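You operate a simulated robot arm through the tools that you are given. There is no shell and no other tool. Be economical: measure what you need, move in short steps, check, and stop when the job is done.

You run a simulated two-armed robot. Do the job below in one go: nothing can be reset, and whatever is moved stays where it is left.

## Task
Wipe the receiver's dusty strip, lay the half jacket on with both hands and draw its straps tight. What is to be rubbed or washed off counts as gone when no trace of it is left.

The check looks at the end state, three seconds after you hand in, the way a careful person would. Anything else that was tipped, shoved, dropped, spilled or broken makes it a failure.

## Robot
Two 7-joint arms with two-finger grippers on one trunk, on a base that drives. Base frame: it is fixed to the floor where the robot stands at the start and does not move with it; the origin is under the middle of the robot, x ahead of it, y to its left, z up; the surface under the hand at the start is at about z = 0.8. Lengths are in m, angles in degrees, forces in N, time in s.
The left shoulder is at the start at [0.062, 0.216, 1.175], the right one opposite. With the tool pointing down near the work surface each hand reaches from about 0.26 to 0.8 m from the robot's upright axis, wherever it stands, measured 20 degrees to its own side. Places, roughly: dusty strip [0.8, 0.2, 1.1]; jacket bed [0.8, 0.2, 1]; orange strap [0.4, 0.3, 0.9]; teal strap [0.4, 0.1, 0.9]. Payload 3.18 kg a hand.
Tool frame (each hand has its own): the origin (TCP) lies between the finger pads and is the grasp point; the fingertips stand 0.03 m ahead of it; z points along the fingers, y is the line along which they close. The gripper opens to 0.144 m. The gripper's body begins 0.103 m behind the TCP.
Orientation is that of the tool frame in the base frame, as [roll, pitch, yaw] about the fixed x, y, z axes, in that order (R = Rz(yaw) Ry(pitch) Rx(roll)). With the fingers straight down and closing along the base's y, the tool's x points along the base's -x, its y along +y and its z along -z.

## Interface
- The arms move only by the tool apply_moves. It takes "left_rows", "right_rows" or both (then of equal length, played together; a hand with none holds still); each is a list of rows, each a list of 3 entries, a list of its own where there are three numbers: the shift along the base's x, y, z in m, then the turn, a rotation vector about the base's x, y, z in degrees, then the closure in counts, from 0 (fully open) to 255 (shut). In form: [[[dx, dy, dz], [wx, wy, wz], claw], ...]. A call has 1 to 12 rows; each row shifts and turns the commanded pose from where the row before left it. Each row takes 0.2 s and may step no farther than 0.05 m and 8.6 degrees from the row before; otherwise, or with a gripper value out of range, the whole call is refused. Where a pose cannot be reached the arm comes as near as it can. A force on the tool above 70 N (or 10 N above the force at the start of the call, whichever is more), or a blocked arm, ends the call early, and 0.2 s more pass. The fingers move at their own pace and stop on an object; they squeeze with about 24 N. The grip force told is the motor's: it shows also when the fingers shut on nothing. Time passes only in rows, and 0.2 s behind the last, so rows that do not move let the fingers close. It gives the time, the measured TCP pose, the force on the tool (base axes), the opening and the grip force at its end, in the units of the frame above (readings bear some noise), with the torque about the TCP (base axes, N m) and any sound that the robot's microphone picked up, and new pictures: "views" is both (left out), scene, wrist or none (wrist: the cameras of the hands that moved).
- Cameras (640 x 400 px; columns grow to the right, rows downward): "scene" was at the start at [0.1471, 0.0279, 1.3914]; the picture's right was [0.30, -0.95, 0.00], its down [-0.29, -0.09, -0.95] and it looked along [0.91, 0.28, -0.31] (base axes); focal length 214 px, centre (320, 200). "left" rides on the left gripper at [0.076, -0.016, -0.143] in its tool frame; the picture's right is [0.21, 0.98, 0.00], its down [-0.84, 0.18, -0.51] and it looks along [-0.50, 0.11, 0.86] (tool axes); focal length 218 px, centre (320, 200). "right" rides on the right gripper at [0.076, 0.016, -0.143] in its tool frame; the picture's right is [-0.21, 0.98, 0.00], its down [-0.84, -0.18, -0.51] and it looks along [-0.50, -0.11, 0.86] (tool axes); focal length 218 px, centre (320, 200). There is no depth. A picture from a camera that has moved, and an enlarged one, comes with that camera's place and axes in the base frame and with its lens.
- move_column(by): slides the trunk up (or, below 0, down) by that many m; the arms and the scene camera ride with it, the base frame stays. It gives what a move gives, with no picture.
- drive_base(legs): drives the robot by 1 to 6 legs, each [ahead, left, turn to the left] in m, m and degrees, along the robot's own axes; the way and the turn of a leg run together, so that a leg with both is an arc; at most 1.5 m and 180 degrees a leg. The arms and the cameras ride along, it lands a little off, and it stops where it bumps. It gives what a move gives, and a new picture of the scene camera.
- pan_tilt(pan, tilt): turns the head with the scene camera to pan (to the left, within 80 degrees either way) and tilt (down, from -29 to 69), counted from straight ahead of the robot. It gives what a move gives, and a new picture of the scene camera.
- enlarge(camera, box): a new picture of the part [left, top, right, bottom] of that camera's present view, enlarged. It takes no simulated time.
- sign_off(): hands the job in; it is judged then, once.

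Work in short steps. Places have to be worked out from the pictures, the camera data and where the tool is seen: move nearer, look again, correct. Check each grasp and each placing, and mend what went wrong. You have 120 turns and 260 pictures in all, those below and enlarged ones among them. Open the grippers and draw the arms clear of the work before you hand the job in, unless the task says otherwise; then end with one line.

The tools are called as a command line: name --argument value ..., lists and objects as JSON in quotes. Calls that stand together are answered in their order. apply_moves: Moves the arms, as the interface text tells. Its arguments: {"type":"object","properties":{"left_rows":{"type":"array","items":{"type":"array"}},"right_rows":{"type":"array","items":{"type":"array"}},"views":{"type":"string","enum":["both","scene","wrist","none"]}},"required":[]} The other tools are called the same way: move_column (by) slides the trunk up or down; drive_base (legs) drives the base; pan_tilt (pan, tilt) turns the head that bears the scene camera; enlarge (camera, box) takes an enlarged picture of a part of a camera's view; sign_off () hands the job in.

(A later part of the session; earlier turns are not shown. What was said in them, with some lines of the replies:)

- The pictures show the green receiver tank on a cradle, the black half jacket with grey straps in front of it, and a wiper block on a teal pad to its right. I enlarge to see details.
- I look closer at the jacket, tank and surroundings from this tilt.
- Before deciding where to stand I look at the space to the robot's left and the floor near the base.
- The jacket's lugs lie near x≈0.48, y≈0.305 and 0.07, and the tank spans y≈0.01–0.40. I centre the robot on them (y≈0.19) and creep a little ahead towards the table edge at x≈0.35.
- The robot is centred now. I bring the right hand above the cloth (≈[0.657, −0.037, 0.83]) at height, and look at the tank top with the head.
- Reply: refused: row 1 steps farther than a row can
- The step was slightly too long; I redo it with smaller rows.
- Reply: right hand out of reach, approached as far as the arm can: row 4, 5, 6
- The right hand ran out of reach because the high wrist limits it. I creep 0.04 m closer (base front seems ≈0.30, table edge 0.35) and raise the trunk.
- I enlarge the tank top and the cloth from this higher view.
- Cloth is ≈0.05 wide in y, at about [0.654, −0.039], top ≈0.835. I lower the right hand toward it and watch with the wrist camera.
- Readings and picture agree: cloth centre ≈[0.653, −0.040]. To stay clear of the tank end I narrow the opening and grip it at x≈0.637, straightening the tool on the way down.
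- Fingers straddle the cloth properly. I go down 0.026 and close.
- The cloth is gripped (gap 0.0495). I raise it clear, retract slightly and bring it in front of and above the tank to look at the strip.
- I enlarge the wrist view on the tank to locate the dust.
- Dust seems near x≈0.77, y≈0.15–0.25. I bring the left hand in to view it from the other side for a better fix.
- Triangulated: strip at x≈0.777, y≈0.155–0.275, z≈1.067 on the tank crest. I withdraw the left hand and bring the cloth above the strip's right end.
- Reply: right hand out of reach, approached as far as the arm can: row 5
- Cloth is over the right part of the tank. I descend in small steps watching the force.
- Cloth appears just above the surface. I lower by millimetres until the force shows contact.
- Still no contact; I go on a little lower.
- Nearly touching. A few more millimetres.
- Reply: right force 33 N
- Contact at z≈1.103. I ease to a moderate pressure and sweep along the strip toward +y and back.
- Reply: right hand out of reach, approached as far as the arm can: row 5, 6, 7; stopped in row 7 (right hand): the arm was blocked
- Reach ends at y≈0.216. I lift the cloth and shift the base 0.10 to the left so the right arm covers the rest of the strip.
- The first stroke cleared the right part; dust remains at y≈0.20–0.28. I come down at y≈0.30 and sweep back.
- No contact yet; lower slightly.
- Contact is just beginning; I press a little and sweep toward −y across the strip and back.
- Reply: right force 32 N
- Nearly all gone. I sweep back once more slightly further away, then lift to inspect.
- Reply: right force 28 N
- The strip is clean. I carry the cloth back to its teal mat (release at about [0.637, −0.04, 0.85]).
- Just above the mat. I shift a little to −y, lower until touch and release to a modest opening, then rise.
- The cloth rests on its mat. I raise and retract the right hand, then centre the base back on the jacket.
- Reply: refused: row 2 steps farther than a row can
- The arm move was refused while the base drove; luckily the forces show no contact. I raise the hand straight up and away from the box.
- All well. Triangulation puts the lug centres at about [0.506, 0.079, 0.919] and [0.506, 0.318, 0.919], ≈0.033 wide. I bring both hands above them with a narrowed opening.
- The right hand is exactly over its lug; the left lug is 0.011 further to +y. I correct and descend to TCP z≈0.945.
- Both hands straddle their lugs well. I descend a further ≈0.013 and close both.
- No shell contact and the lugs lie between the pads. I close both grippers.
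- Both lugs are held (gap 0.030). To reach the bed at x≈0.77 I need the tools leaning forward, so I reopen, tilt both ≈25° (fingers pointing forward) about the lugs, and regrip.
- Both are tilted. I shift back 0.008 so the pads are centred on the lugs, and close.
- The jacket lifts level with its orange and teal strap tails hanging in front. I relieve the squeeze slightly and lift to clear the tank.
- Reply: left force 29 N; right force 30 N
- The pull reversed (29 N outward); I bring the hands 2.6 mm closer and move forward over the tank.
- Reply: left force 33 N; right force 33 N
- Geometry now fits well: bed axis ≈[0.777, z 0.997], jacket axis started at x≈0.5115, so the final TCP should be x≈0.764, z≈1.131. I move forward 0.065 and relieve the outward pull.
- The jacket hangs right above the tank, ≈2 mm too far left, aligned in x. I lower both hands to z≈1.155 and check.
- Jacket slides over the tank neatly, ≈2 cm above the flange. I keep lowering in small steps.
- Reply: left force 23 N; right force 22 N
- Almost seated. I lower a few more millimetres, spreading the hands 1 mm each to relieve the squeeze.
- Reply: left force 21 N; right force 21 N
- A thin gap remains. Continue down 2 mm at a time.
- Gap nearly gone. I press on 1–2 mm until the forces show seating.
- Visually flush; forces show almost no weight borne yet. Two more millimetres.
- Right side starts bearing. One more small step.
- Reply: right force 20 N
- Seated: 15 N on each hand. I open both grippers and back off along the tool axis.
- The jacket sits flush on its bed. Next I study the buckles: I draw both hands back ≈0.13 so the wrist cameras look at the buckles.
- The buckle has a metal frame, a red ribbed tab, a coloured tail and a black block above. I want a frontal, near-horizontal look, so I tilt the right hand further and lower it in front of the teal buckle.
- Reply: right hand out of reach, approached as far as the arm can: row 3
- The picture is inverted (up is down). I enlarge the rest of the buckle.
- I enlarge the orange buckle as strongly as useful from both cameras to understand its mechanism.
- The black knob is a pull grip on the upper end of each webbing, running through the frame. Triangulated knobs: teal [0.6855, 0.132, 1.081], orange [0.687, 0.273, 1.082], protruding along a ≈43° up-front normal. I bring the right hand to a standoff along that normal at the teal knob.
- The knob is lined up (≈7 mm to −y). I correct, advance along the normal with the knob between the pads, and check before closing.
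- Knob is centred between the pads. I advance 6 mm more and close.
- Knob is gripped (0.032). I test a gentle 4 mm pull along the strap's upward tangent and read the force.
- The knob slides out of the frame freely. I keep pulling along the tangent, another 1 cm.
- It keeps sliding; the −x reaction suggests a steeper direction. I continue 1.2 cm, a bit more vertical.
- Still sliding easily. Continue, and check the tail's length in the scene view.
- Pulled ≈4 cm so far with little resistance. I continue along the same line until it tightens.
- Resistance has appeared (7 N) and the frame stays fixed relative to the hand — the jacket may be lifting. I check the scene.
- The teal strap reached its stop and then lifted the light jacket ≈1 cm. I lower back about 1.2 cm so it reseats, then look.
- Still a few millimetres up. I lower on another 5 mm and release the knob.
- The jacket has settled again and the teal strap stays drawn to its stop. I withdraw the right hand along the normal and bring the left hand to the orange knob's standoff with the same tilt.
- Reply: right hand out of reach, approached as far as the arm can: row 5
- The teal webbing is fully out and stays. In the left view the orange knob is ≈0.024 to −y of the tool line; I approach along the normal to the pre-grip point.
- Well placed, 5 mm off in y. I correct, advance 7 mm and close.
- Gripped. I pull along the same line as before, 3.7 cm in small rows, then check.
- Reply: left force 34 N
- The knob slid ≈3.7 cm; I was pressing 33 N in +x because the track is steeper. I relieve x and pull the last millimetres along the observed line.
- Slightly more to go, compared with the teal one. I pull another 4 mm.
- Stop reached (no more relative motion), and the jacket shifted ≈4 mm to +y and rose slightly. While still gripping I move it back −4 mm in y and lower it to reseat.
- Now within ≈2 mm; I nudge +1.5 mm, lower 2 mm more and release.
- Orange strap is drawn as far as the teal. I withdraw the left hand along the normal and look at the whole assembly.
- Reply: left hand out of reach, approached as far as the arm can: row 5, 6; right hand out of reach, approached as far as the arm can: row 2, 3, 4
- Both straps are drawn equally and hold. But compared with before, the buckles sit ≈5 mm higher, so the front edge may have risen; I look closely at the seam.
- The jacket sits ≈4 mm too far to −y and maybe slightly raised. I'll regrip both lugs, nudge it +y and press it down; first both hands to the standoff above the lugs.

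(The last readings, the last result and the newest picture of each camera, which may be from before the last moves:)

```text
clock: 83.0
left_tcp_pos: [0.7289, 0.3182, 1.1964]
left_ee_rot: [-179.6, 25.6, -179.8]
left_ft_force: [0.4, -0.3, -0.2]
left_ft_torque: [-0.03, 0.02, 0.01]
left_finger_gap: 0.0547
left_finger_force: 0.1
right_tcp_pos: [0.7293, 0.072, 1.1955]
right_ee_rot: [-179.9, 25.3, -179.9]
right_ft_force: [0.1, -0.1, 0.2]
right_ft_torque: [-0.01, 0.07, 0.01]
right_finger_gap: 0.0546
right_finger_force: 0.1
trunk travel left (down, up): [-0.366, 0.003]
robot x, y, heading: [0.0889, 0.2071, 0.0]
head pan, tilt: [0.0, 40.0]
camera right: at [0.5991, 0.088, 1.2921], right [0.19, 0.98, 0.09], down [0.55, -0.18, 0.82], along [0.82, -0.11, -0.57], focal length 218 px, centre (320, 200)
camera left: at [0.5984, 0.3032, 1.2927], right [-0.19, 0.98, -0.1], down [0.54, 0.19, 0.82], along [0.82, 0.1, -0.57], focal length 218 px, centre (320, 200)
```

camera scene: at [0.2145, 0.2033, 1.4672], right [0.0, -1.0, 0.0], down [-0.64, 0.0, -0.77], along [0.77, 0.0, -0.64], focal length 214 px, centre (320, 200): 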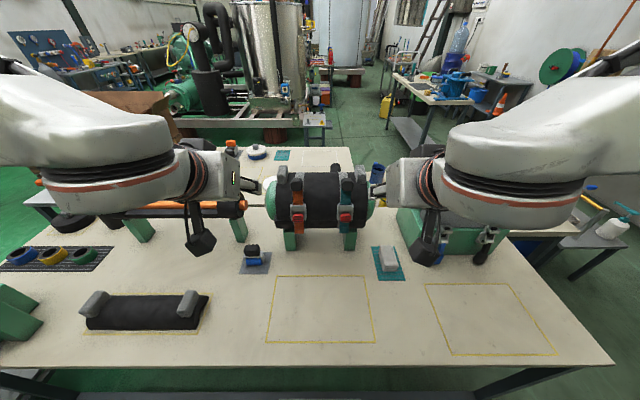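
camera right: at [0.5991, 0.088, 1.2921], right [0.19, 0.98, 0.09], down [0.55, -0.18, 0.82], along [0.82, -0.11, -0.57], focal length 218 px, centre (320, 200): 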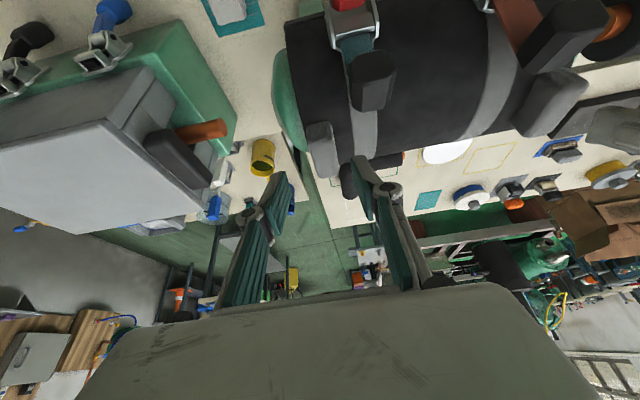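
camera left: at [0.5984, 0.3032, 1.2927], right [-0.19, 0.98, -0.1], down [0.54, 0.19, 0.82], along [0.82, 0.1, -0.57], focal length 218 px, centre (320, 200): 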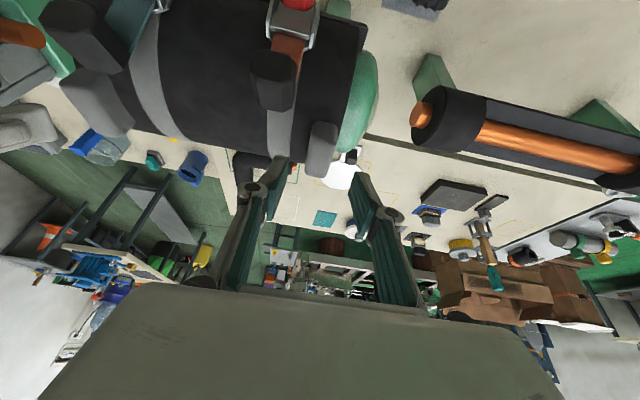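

Both lugs are exactly on the tool lines: lug mid y≈0.195, so the jacket is ≈6 mm to −y. I descend onto the lugs and close.

apply_moves --left_rows '[[[0.014, 0, -0.028], [0, 0, 0], 158], [[0.014, 0, -0.028], [0, 0, 0], 158], [[0.006, 0, -0.011], [0, 0, 0], 158], [[0, 0, 0], [0, 0, 0], 255], [[0, 0, 0], [0, 0, 0], 255], [[0, 0, 0], [0, 0, 0], 255]]' --right_rows '[[[0.014, 0.0005, -0.028], [0, 0, 0], 158], [[0.014, 0, -0.028], [0, 0, 0], 158], [[0.006, 0, -0.011], [0, 0, 0], 158], [[0, 0, 0], [0, 0, 0], 255], [[0, 0, 0], [0, 0, 0], 255], [[0, 0, 0], [0, 0, 0], 255]]' --views "none"

enlarge --camera "scene" --box '[260, 150, 380, 250]'

```text
clock: 84.4
left_tcp_pos: [0.7638, 0.3187, 1.1277]
left_ee_rot: [-179.6, 25.6, -179.7]
left_ft_force: [0.9, 18.1, 0.1]
left_ft_torque: [0.64, -0.06, 0.08]
left_finger_gap: 0.03
left_finger_force: 23.8
right_tcp_pos: [0.7621, 0.0743, 1.1299]
right_ee_rot: [-179.9, 25.4, 179.9]
right_ft_force: [-5.5, -14.0, 2.6]
right_ft_torque: [-0.31, 0.06, -0.09]
right_finger_gap: 0.0298
right_finger_force: 24.1
trunk travel left (down, up): [-0.366, 0.003]
robot x, y, heading: [0.0915, 0.2021, -0.3]
head pan, tilt: [0.0, 40.0]
```

```text
4.00 times, centred on (320, 200) of scene
camera zoom: at [0.2133, 0.2039, 1.4673], right [0.0, -1.0, 0.0], down [-0.64, 0.0, -0.77], along [0.77, 0.0, -0.64], focal length 858 px, centre (320, 200)
```

zoom: 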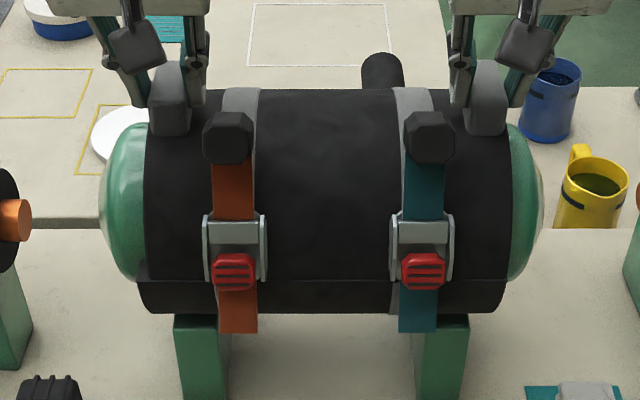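

Lugs gripped. I ease up 1 mm, shift both +5.5 mm in y, then press down.

apply_moves --left_rows '[[[0, 0.002, 0.001], [0, 0, 0], 255], [[0, 0.002, 0], [0, 0, 0], 255], [[0, 0.002, -0.002], [0, 0, 0], 255], [[0, 0, -0.002], [0, 0, 0], 255]]' --right_rows '[[[0, 0.0015, 0.001], [0, 0, 0], 255], [[0, 0.002, -0.001], [0, 0, 0], 255], [[0, 0.002, -0.003], [0, 0, 0], 255], [[0, 0, -0.002], [0, 0, 0], 255]]' --views "none"

enlarge --camera "scene" --box '[260, 150, 380, 250]'

```text
clock: 85.4
left_tcp_pos: [0.7618, 0.3222, 1.1316]
left_ee_rot: [-179.6, 25.6, -179.6]
left_ft_force: [-1.1, 18.2, -1.3]
left_ft_torque: [0.04, 0.38, 0.21]
left_finger_gap: 0.0298
left_finger_force: 24.2
right_tcp_pos: [0.7615, 0.0783, 1.1287]
right_ee_rot: [180.0, 25.9, 179.7]
right_ft_force: [-4.1, -31.4, 30.9]
right_ft_torque: [-1.39, 0.23, -0.31]
right_finger_gap: 0.0298
right_finger_force: 24.0
trunk travel left (down, up): [-0.366, 0.003]
robot x, y, heading: [0.0894, 0.2017, -0.4]
head pan, tilt: [0.0, 40.0]
```

```text
4.00 times, centred on (320, 200) of scene
camera zoom: at [0.211, 0.2022, 1.4677], right [0.0, -1.0, 0.0], down [-0.64, 0.0, -0.77], along [0.77, 0.0, -0.64], focal length 858 px, centre (320, 200)
```

zoom: 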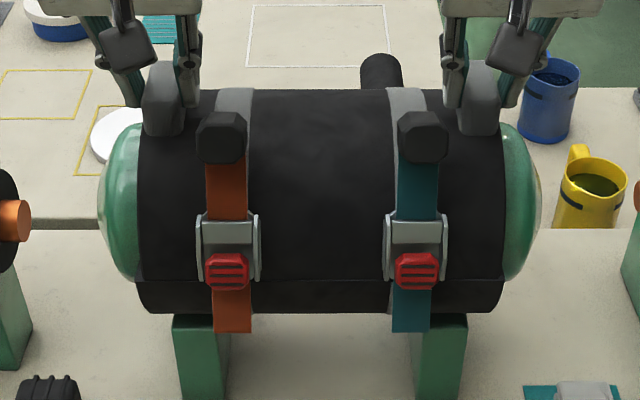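

y is right now. The right hand bears 31 N; the left end is not pressed yet, so I lower the left and ease the right.

apply_moves --left_rows '[[[0, 0, -0.002], [0, 0, 0], 255], [[0, 0, -0.002], [0, 0, 0], 255]]' --right_rows '[[[0, -0.001, 0.001], [0, 0, 0], 255], [[0, 0, 0], [0, 0, 0], 255]]' --views "none"

enlarge --camera "scene" --box '[260, 150, 380, 250]'

```text
clock: 86.0
left_tcp_pos: [0.7623, 0.3226, 1.1297]
left_ee_rot: [-179.5, 25.8, -179.6]
left_ft_force: [-15.3, 23.3, 16.7]
left_ft_torque: [0.75, 0.66, 0.34]
left_finger_gap: 0.0298
left_finger_force: 23.6
right_tcp_pos: [0.7605, 0.079, 1.1295]
right_ee_rot: [-180.0, 26.1, -179.9]
right_ft_force: [13.9, -24.8, 19.1]
right_ft_torque: [-0.71, -0.32, -0.06]
right_finger_gap: 0.03
right_finger_force: 24.2
trunk travel left (down, up): [-0.366, 0.003]
robot x, y, heading: [0.09, 0.2073, -0.0]
head pan, tilt: [0.0, 40.0]
```

```text
4.00 times, centred on (320, 200) of scene
camera zoom: at [0.2105, 0.2034, 1.4678], right [0.0, -1.0, 0.0], down [-0.64, 0.0, -0.77], along [0.77, 0.0, -0.64], focal length 858 px, centre (320, 200)
```

zoom: 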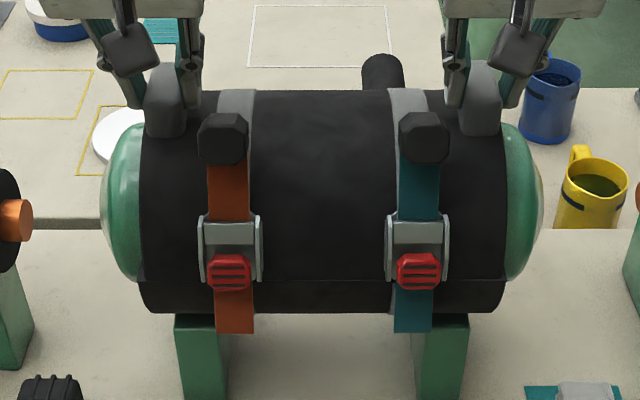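

Both hands press ≈18 N against firm support, so it is seated. For comparison I take the same crop as at the original seating.

enlarge --camera "scene" --box '[250, 180, 390, 260]'

```text
4.57 times, centred on (320, 220) of scene
camera zoom: at [0.2105, 0.2034, 1.4678], right [0.0, -1.0, 0.0], down [-0.64, 0.0, -0.77], along [0.77, 0.0, -0.64], focal length 980 px, centre (320, 109)
```

zoom: 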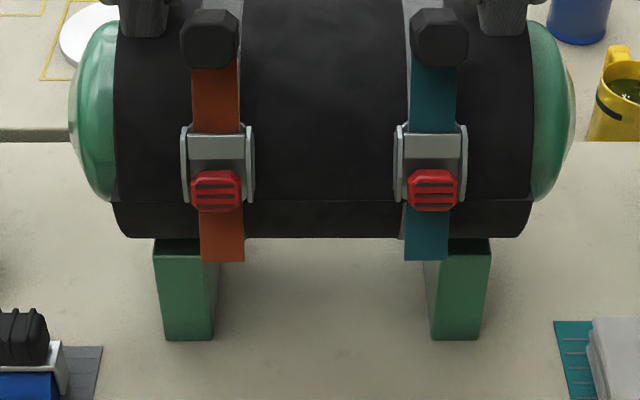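

Compared with the original seating the buckles sit ≈5 mm and the lugs ≈2.5 mm further up in the image: the strap pull seems to have rotated the jacket a little about the tank (front up). I ease the press, roll it back (lugs −4 mm in x, −2° about y) and press again.

apply_moves --left_rows '[[[-0.001, 0.0005, 0.001], [0, 0, 0], 255], [[-0.0015, 0, 0], [0, -1, 0], 255], [[-0.0015, 0, 0], [0, -1, 0], 255], [[0, 0, -0.001], [0, 0, 0], 255]]' --right_rows '[[[-0.001, -0.0005, 0.001], [0, 0, 0], 255], [[-0.0015, 0, 0], [0, -1, 0], 255], [[-0.0015, 0, 0], [0, -1, 0], 255], [[0, 0, -0.001], [0, 0, 0], 255]]' --views "none"

enlarge --camera "scene" --box '[250, 180, 390, 260]'

```text
clock: 87.0
left_tcp_pos: [0.761, 0.3222, 1.1282]
left_ee_rot: [-179.5, 27.8, -179.8]
left_ft_force: [-1.3, 15.7, 16.8]
left_ft_torque: [0.38, 0.21, 0.37]
left_finger_gap: 0.0301
left_finger_force: 23.7
right_tcp_pos: [0.7597, 0.0781, 1.1282]
right_ee_rot: [-179.9, 28.0, 180.0]
right_ft_force: [18.7, -16.1, 19.5]
right_ft_torque: [-0.52, -0.57, -0.13]
right_finger_gap: 0.0298
right_finger_force: 24.1
trunk travel left (down, up): [-0.366, 0.003]
robot x, y, heading: [0.0869, 0.2035, -0.2]
head pan, tilt: [0.0, 40.0]
```

```text
4.57 times, centred on (320, 220) of scene
camera zoom: at [0.2132, 0.2035, 1.4674], right [0.0, -1.0, 0.0], down [-0.64, 0.0, -0.77], along [0.77, 0.0, -0.64], focal length 980 px, centre (320, 109)
```

zoom: 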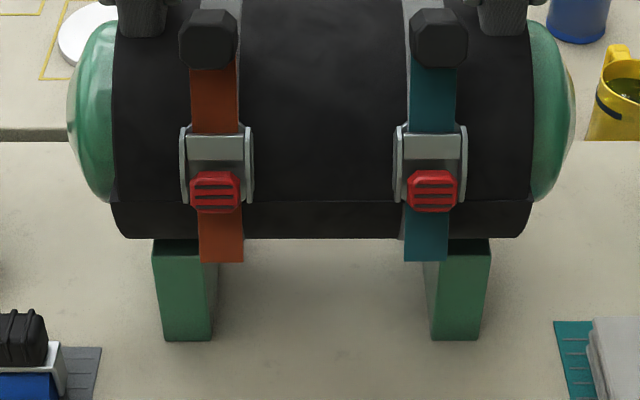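

Resistance shows it can't and needn't roll back: the visible bed band (37 px) equals that of the bare bed, so the jacket edge now meets the flange exactly, and it bears ≈36 N firmly. I ease the load, open and back off.

apply_moves --left_rows '[[[0.001, 0.0005, 0.001], [0, 0, 0], 255], [[0, 0, 0], [0, 0, 0], 170], [[0, 0, 0], [0, 0, 0], 158], [[-0.013, 0, 0.026], [0, 0, 0], 158], [[-0.02, 0, 0.04], [0, 0, 0], 158]]' --right_rows '[[[0.0015, -0.0005, 0.001], [0, 0, 0], 255], [[0, 0, 0], [0, 0, 0], 170], [[0, 0, 0], [0, 0, 0], 158], [[-0.013, 0, 0.026], [0, 0, 0], 158], [[-0.02, 0, 0.04], [0, 0, 0], 158]]' --views "wrist"

enlarge --camera "scene" --box '[250, 160, 390, 250]'

```text
clock: 88.2
left_tcp_pos: [0.7281, 0.3216, 1.1934]
left_ee_rot: [-179.6, 27.6, -179.9]
left_ft_force: [-0.5, 0.6, -0.9]
left_ft_torque: [0.0, -0.06, 0.02]
left_finger_gap: 0.0547
left_finger_force: 0.0
right_tcp_pos: [0.7255, 0.0767, 1.1944]
right_ee_rot: [-179.9, 27.4, 180.0]
right_ft_force: [0.2, -0.8, 0.3]
right_ft_torque: [0.0, -0.04, -0.03]
right_finger_gap: 0.0547
right_finger_force: 0.1
trunk travel left (down, up): [-0.366, 0.003]
robot x, y, heading: [0.089, 0.2006, -0.3]
head pan, tilt: [0.0, 40.0]
camera right: at [0.5907, 0.094, 1.2862], right [0.18, 0.98, 0.09], down [0.51, -0.18, 0.84], along [0.84, -0.11, -0.54], focal length 218 px, centre (320, 200)
camera left: at [0.5926, 0.306, 1.2861], right [-0.18, 0.98, -0.1], down [0.51, 0.18, 0.84], along [0.84, 0.1, -0.53], focal length 218 px, centre (320, 200)
```

right: 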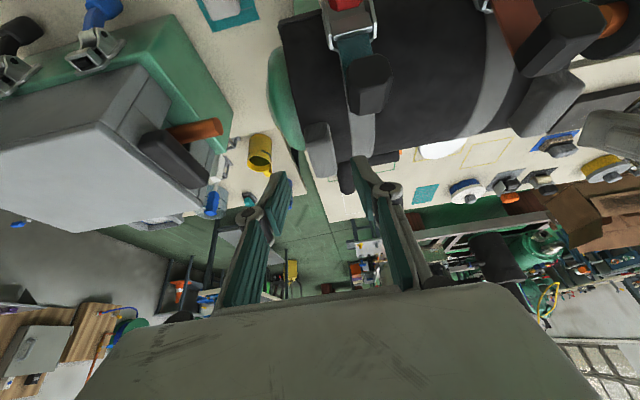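
left: 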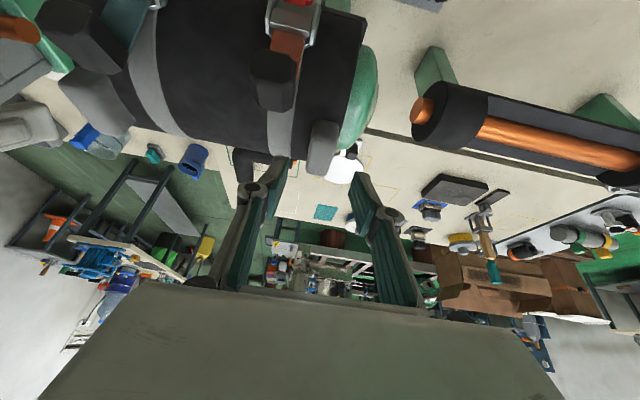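

```text
4.44 times, centred on (320, 205) of scene
camera zoom: at [0.2114, 0.2033, 1.4676], right [0.0, -1.0, 0.0], down [-0.64, 0.0, -0.77], along [0.77, 0.0, -0.64], focal length 953 px, centre (320, 178)
```

zoom: 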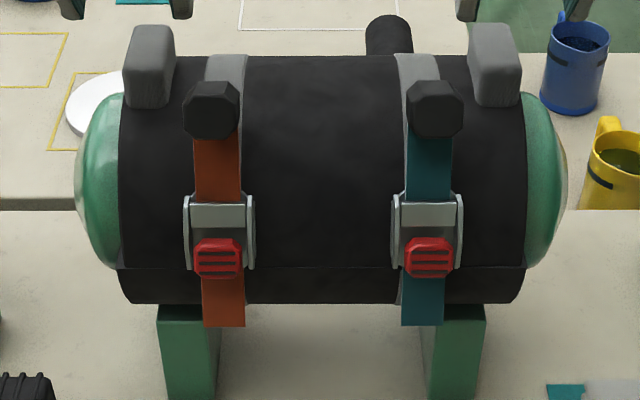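

Everything stays. To judge whether the jacket is lifted or merely shifted, I bring the right camera to the same low frontal viewpoint as before the straps (TCP ≈[0.508, 0.139, 1.005], 51° tilt) and compare.

apply_moves --right_rows '[[[-0.04, 0, 0.015], [0, 0, 0], 158], [[-0.045, 0, 0.01], [0, 0, 0], 158], [[-0.04, 0.005, -0.02], [0, -7.8, 0], 158], [[-0.035, 0.01, -0.03], [0, -7.8, 0], 158], [[-0.035, 0.015, -0.03], [0, -7.8, 0], 158], [[-0.022, 0.015, -0.04], [0, 0, 0], 158], [[0, 0.01, -0.048], [0, 0, 0], 158], [[0, 0.007, -0.046], [0, 0, 0], 158]]' --left_rows '[[[-0.04, 0, 0.015], [0, 0, 0], 158], [[-0.04, 0.01, 0.01], [0, 0, 0], 158], [[-0.04, 0.01, 0], [0, 0, 0], 158], [[-0.04, 0.02, 0], [0, 0, 0], 158], [[-0.04, 0.02, 0], [0, 0, 0], 158], [[0, 0, 0], [0, 0, 0], 158], [[0, 0, 0], [0, 0, 0], 158], [[0, 0, 0], [0, 0, 0], 158]]' --views "wrist"

enlarge --camera "right" --box '[270, 110, 490, 250]'

```text
clock: 90.0
left_tcp_pos: [0.5295, 0.3824, 1.2155]
left_ee_rot: [-179.6, 27.5, -179.7]
left_ft_force: [-0.1, -0.9, -0.1]
left_ft_torque: [0.0, 0.02, 0.03]
left_finger_gap: 0.0547
left_finger_force: 0.1
right_tcp_pos: [0.5207, 0.1346, 1.0101]
right_ee_rot: [177.6, 50.6, 175.6]
right_ft_force: [-0.5, -0.3, -0.6]
right_ft_torque: [0.01, -0.01, 0.03]
right_finger_gap: 0.0548
right_finger_force: 0.1
trunk travel left (down, up): [-0.366, 0.003]
robot x, y, heading: [0.0876, 0.2086, -0.1]
head pan, tilt: [0.0, 40.0]
camera right: at [0.363, 0.1576, 1.042], right [0.17, 0.97, 0.19], down [0.13, -0.21, 0.97], along [0.98, -0.14, -0.17], focal length 218 px, centre (320, 200)
camera left: at [0.3954, 0.3663, 1.3073], right [-0.19, 0.98, -0.1], down [0.51, 0.19, 0.84], along [0.84, 0.1, -0.54], focal length 218 px, centre (320, 200)
```

right: 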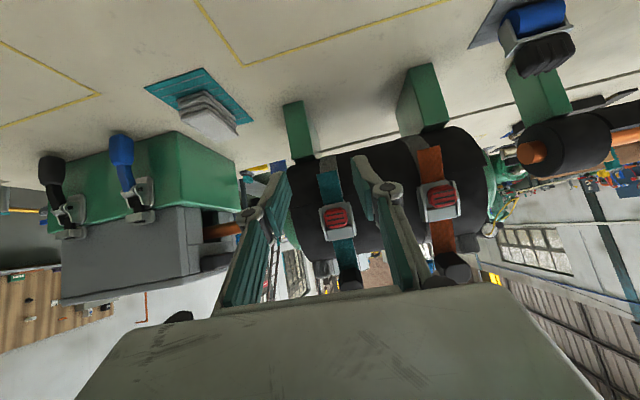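
left: 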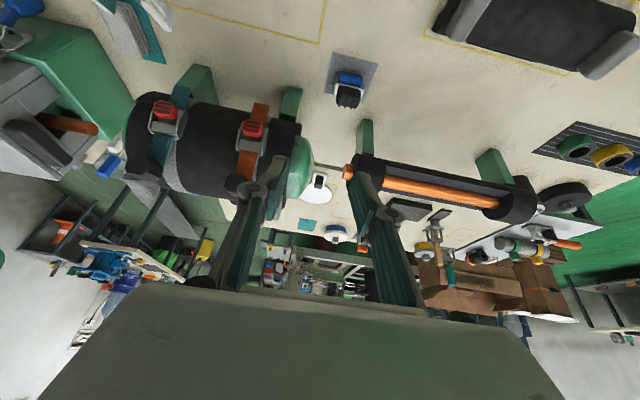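

```text
2.86 times, centred on (380, 180) of right
camera zoom: at [0.363, 0.1576, 1.042], right [0.17, 0.97, 0.19], down [0.13, -0.21, 0.97], along [0.98, -0.14, -0.17], focal length 624 px, centre (149, 257)
```

zoom: 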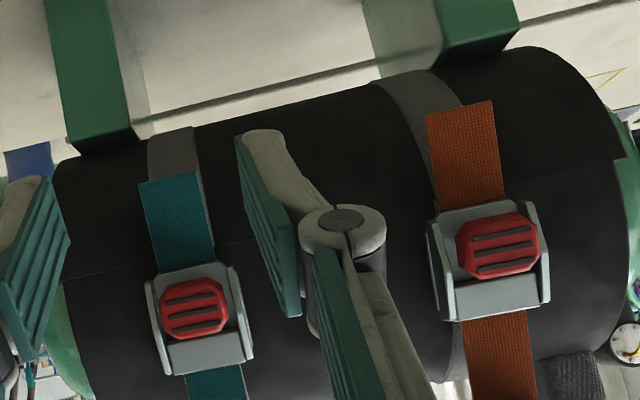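

The seam is closed along the whole front with no gap, and both straps are out to their stops. I open the grippers and draw both arms up and back, then take a last look.

apply_moves --right_rows '[[[-0.03, -0.01, 0.03], [0, 8, 0], 100], [[-0.02, -0.02, 0.04], [0, 8, 0], 50], [[-0.01, -0.02, 0.045], [0, 8, 0], 0], [[0, -0.02, 0.045], [0, 0, 0], 0], [[0, -0.02, 0.045], [0, 0, 0], 0]]' --left_rows '[[[-0.03, 0.02, 0.02], [0, 8, 0], 100], [[-0.03, 0.02, 0.02], [0, 8, 0], 50], [[-0.03, 0.02, 0], [0, 8, 0], 0], [[0, 0, 0], [0, 0, 0], 0], [[0, 0, 0], [0, 0, 0], 0]]' --views "scene"

enlarge --camera "scene" --box '[250, 150, 400, 260]'

```text
refused: row 3 steps farther than a row can; nothing moved
```

```text
3.64 times, centred on (325, 205) of scene
camera zoom: at [0.2151, 0.2033, 1.4671], right [0.0, -1.0, 0.0], down [-0.64, 0.0, -0.77], along [0.77, 0.0, -0.64], focal length 780 px, centre (302, 182)
```

zoom: 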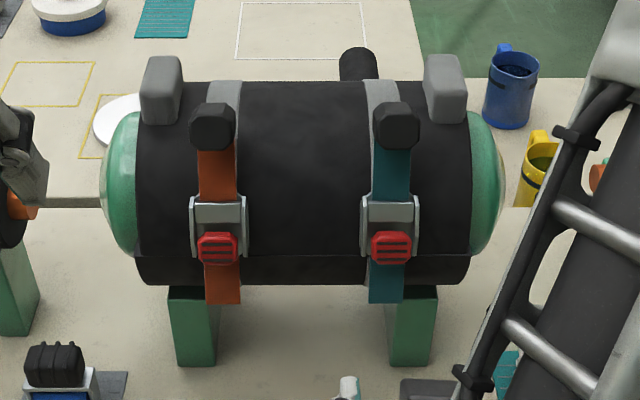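

Rows were a bit long; I repeat with smaller steps.

apply_moves --right_rows '[[[-0.03, -0.01, 0.03], [0, 8, 0], 100], [[-0.02, -0.015, 0.035], [0, 8, 0], 50], [[-0.01, -0.015, 0.04], [0, 8, 0], 0], [[0, -0.015, 0.04], [0, 0, 0], 0], [[0, -0.015, 0.04], [0, 0, 0], 0]]' --left_rows '[[[-0.03, 0.02, 0.02], [0, 8, 0], 100], [[-0.03, 0.02, 0.02], [0, 8, 0], 50], [[-0.03, 0.02, 0], [0, 8, 0], 0], [[0, 0, 0], [0, 0, 0], 0], [[0, 0, 0], [0, 0, 0], 0]]' --views "both"

enlarge --camera "scene" --box '[240, 160, 420, 290]'

```text
clock: 91.2
left_tcp_pos: [0.4342, 0.4435, 1.2579]
left_ee_rot: [-179.8, 3.4, -179.8]
left_ft_force: [0.5, -0.6, 0.0]
left_ft_torque: [0.05, 0.0, -0.01]
left_finger_gap: 0.1441
left_finger_force: 0.2
right_tcp_pos: [0.454, 0.0807, 1.1874]
right_ee_rot: [180.0, 26.7, -179.9]
right_ft_force: [0.0, 0.9, -0.4]
right_ft_torque: [0.04, -0.03, 0.02]
right_finger_gap: 0.1442
right_finger_force: 0.1
right hand out of reach, approached as far as the arm can: row 2
trunk travel left (down, up): [-0.366, 0.003]
robot x, y, heading: [0.0888, 0.2039, -0.0]
head pan, tilt: [0.0, 40.0]
camera scene: at [0.2135, 0.202, 1.4673], right [0.0, -1.0, 0.0], down [-0.64, 0.0, -0.77], along [0.77, 0.0, -0.64], focal length 214 px, centre (320, 200)
camera right: at [0.3214, 0.0961, 1.2797], right [0.18, 0.98, 0.09], down [0.52, -0.18, 0.83], along [0.83, -0.1, -0.55], focal length 218 px, centre (320, 200)
camera left: at [0.3485, 0.4273, 1.3957], right [-0.21, 0.98, -0.02], down [0.81, 0.18, 0.56], along [0.55, 0.1, -0.83], focal length 218 px, centre (320, 200)
```

scene: 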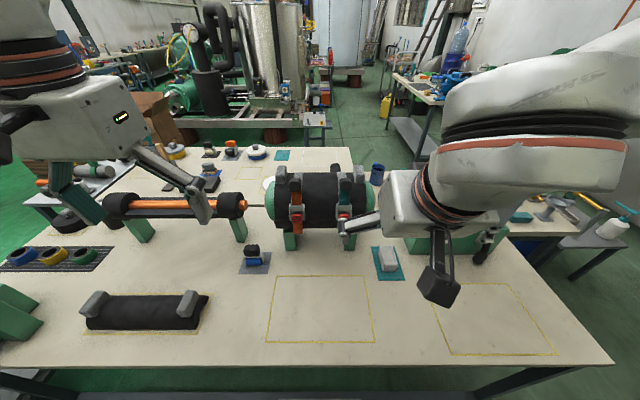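
right: 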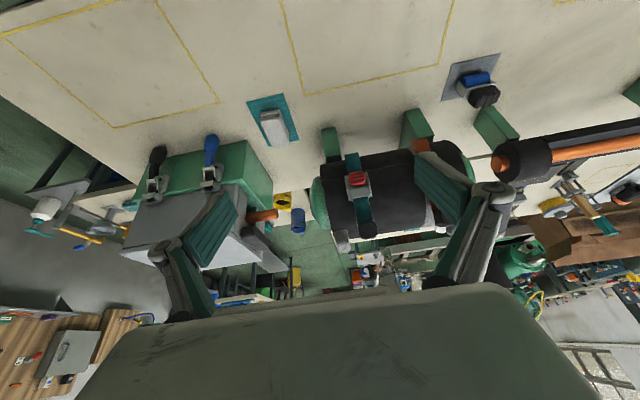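
left: 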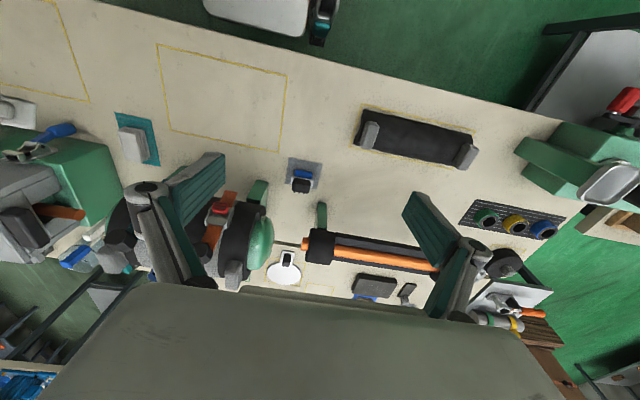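

```text
3.08 times, centred on (330, 225) of scene
camera zoom: at [0.2135, 0.202, 1.4673], right [0.0, -1.0, 0.0], down [-0.64, 0.0, -0.77], along [0.77, 0.0, -0.64], focal length 660 px, centre (289, 123)
```

zoom: 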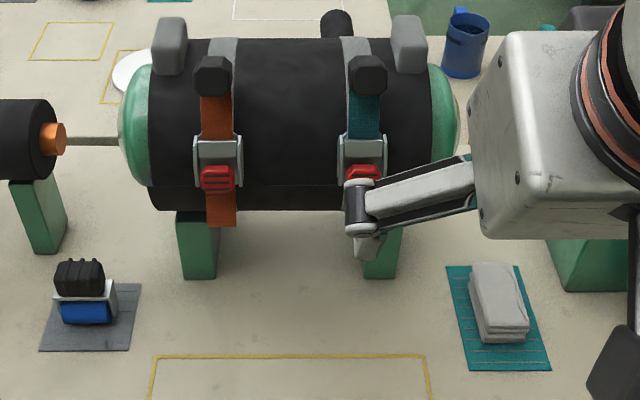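

The jacket is seated, both straps are drawn, the cloth is back on its mat, nothing else has moved, and both hands are open and clear. I hand in.

sign_off

```text
The job is handed in.
```

I wiped the dusty strip until no trace showed, laid the half jacket on its bed with both hands, and drew the orange and teal straps to their stops. After the straps were drawn, the jacket sat about 3–4 mm higher at the front than when first laid on. I judged this as flush with the bed: the front seam showed no gap and it held firm when pressed, but I could not see the rear edge. The cloth is back on its mat, nothing else looked moved, and both grippers are open and clear.
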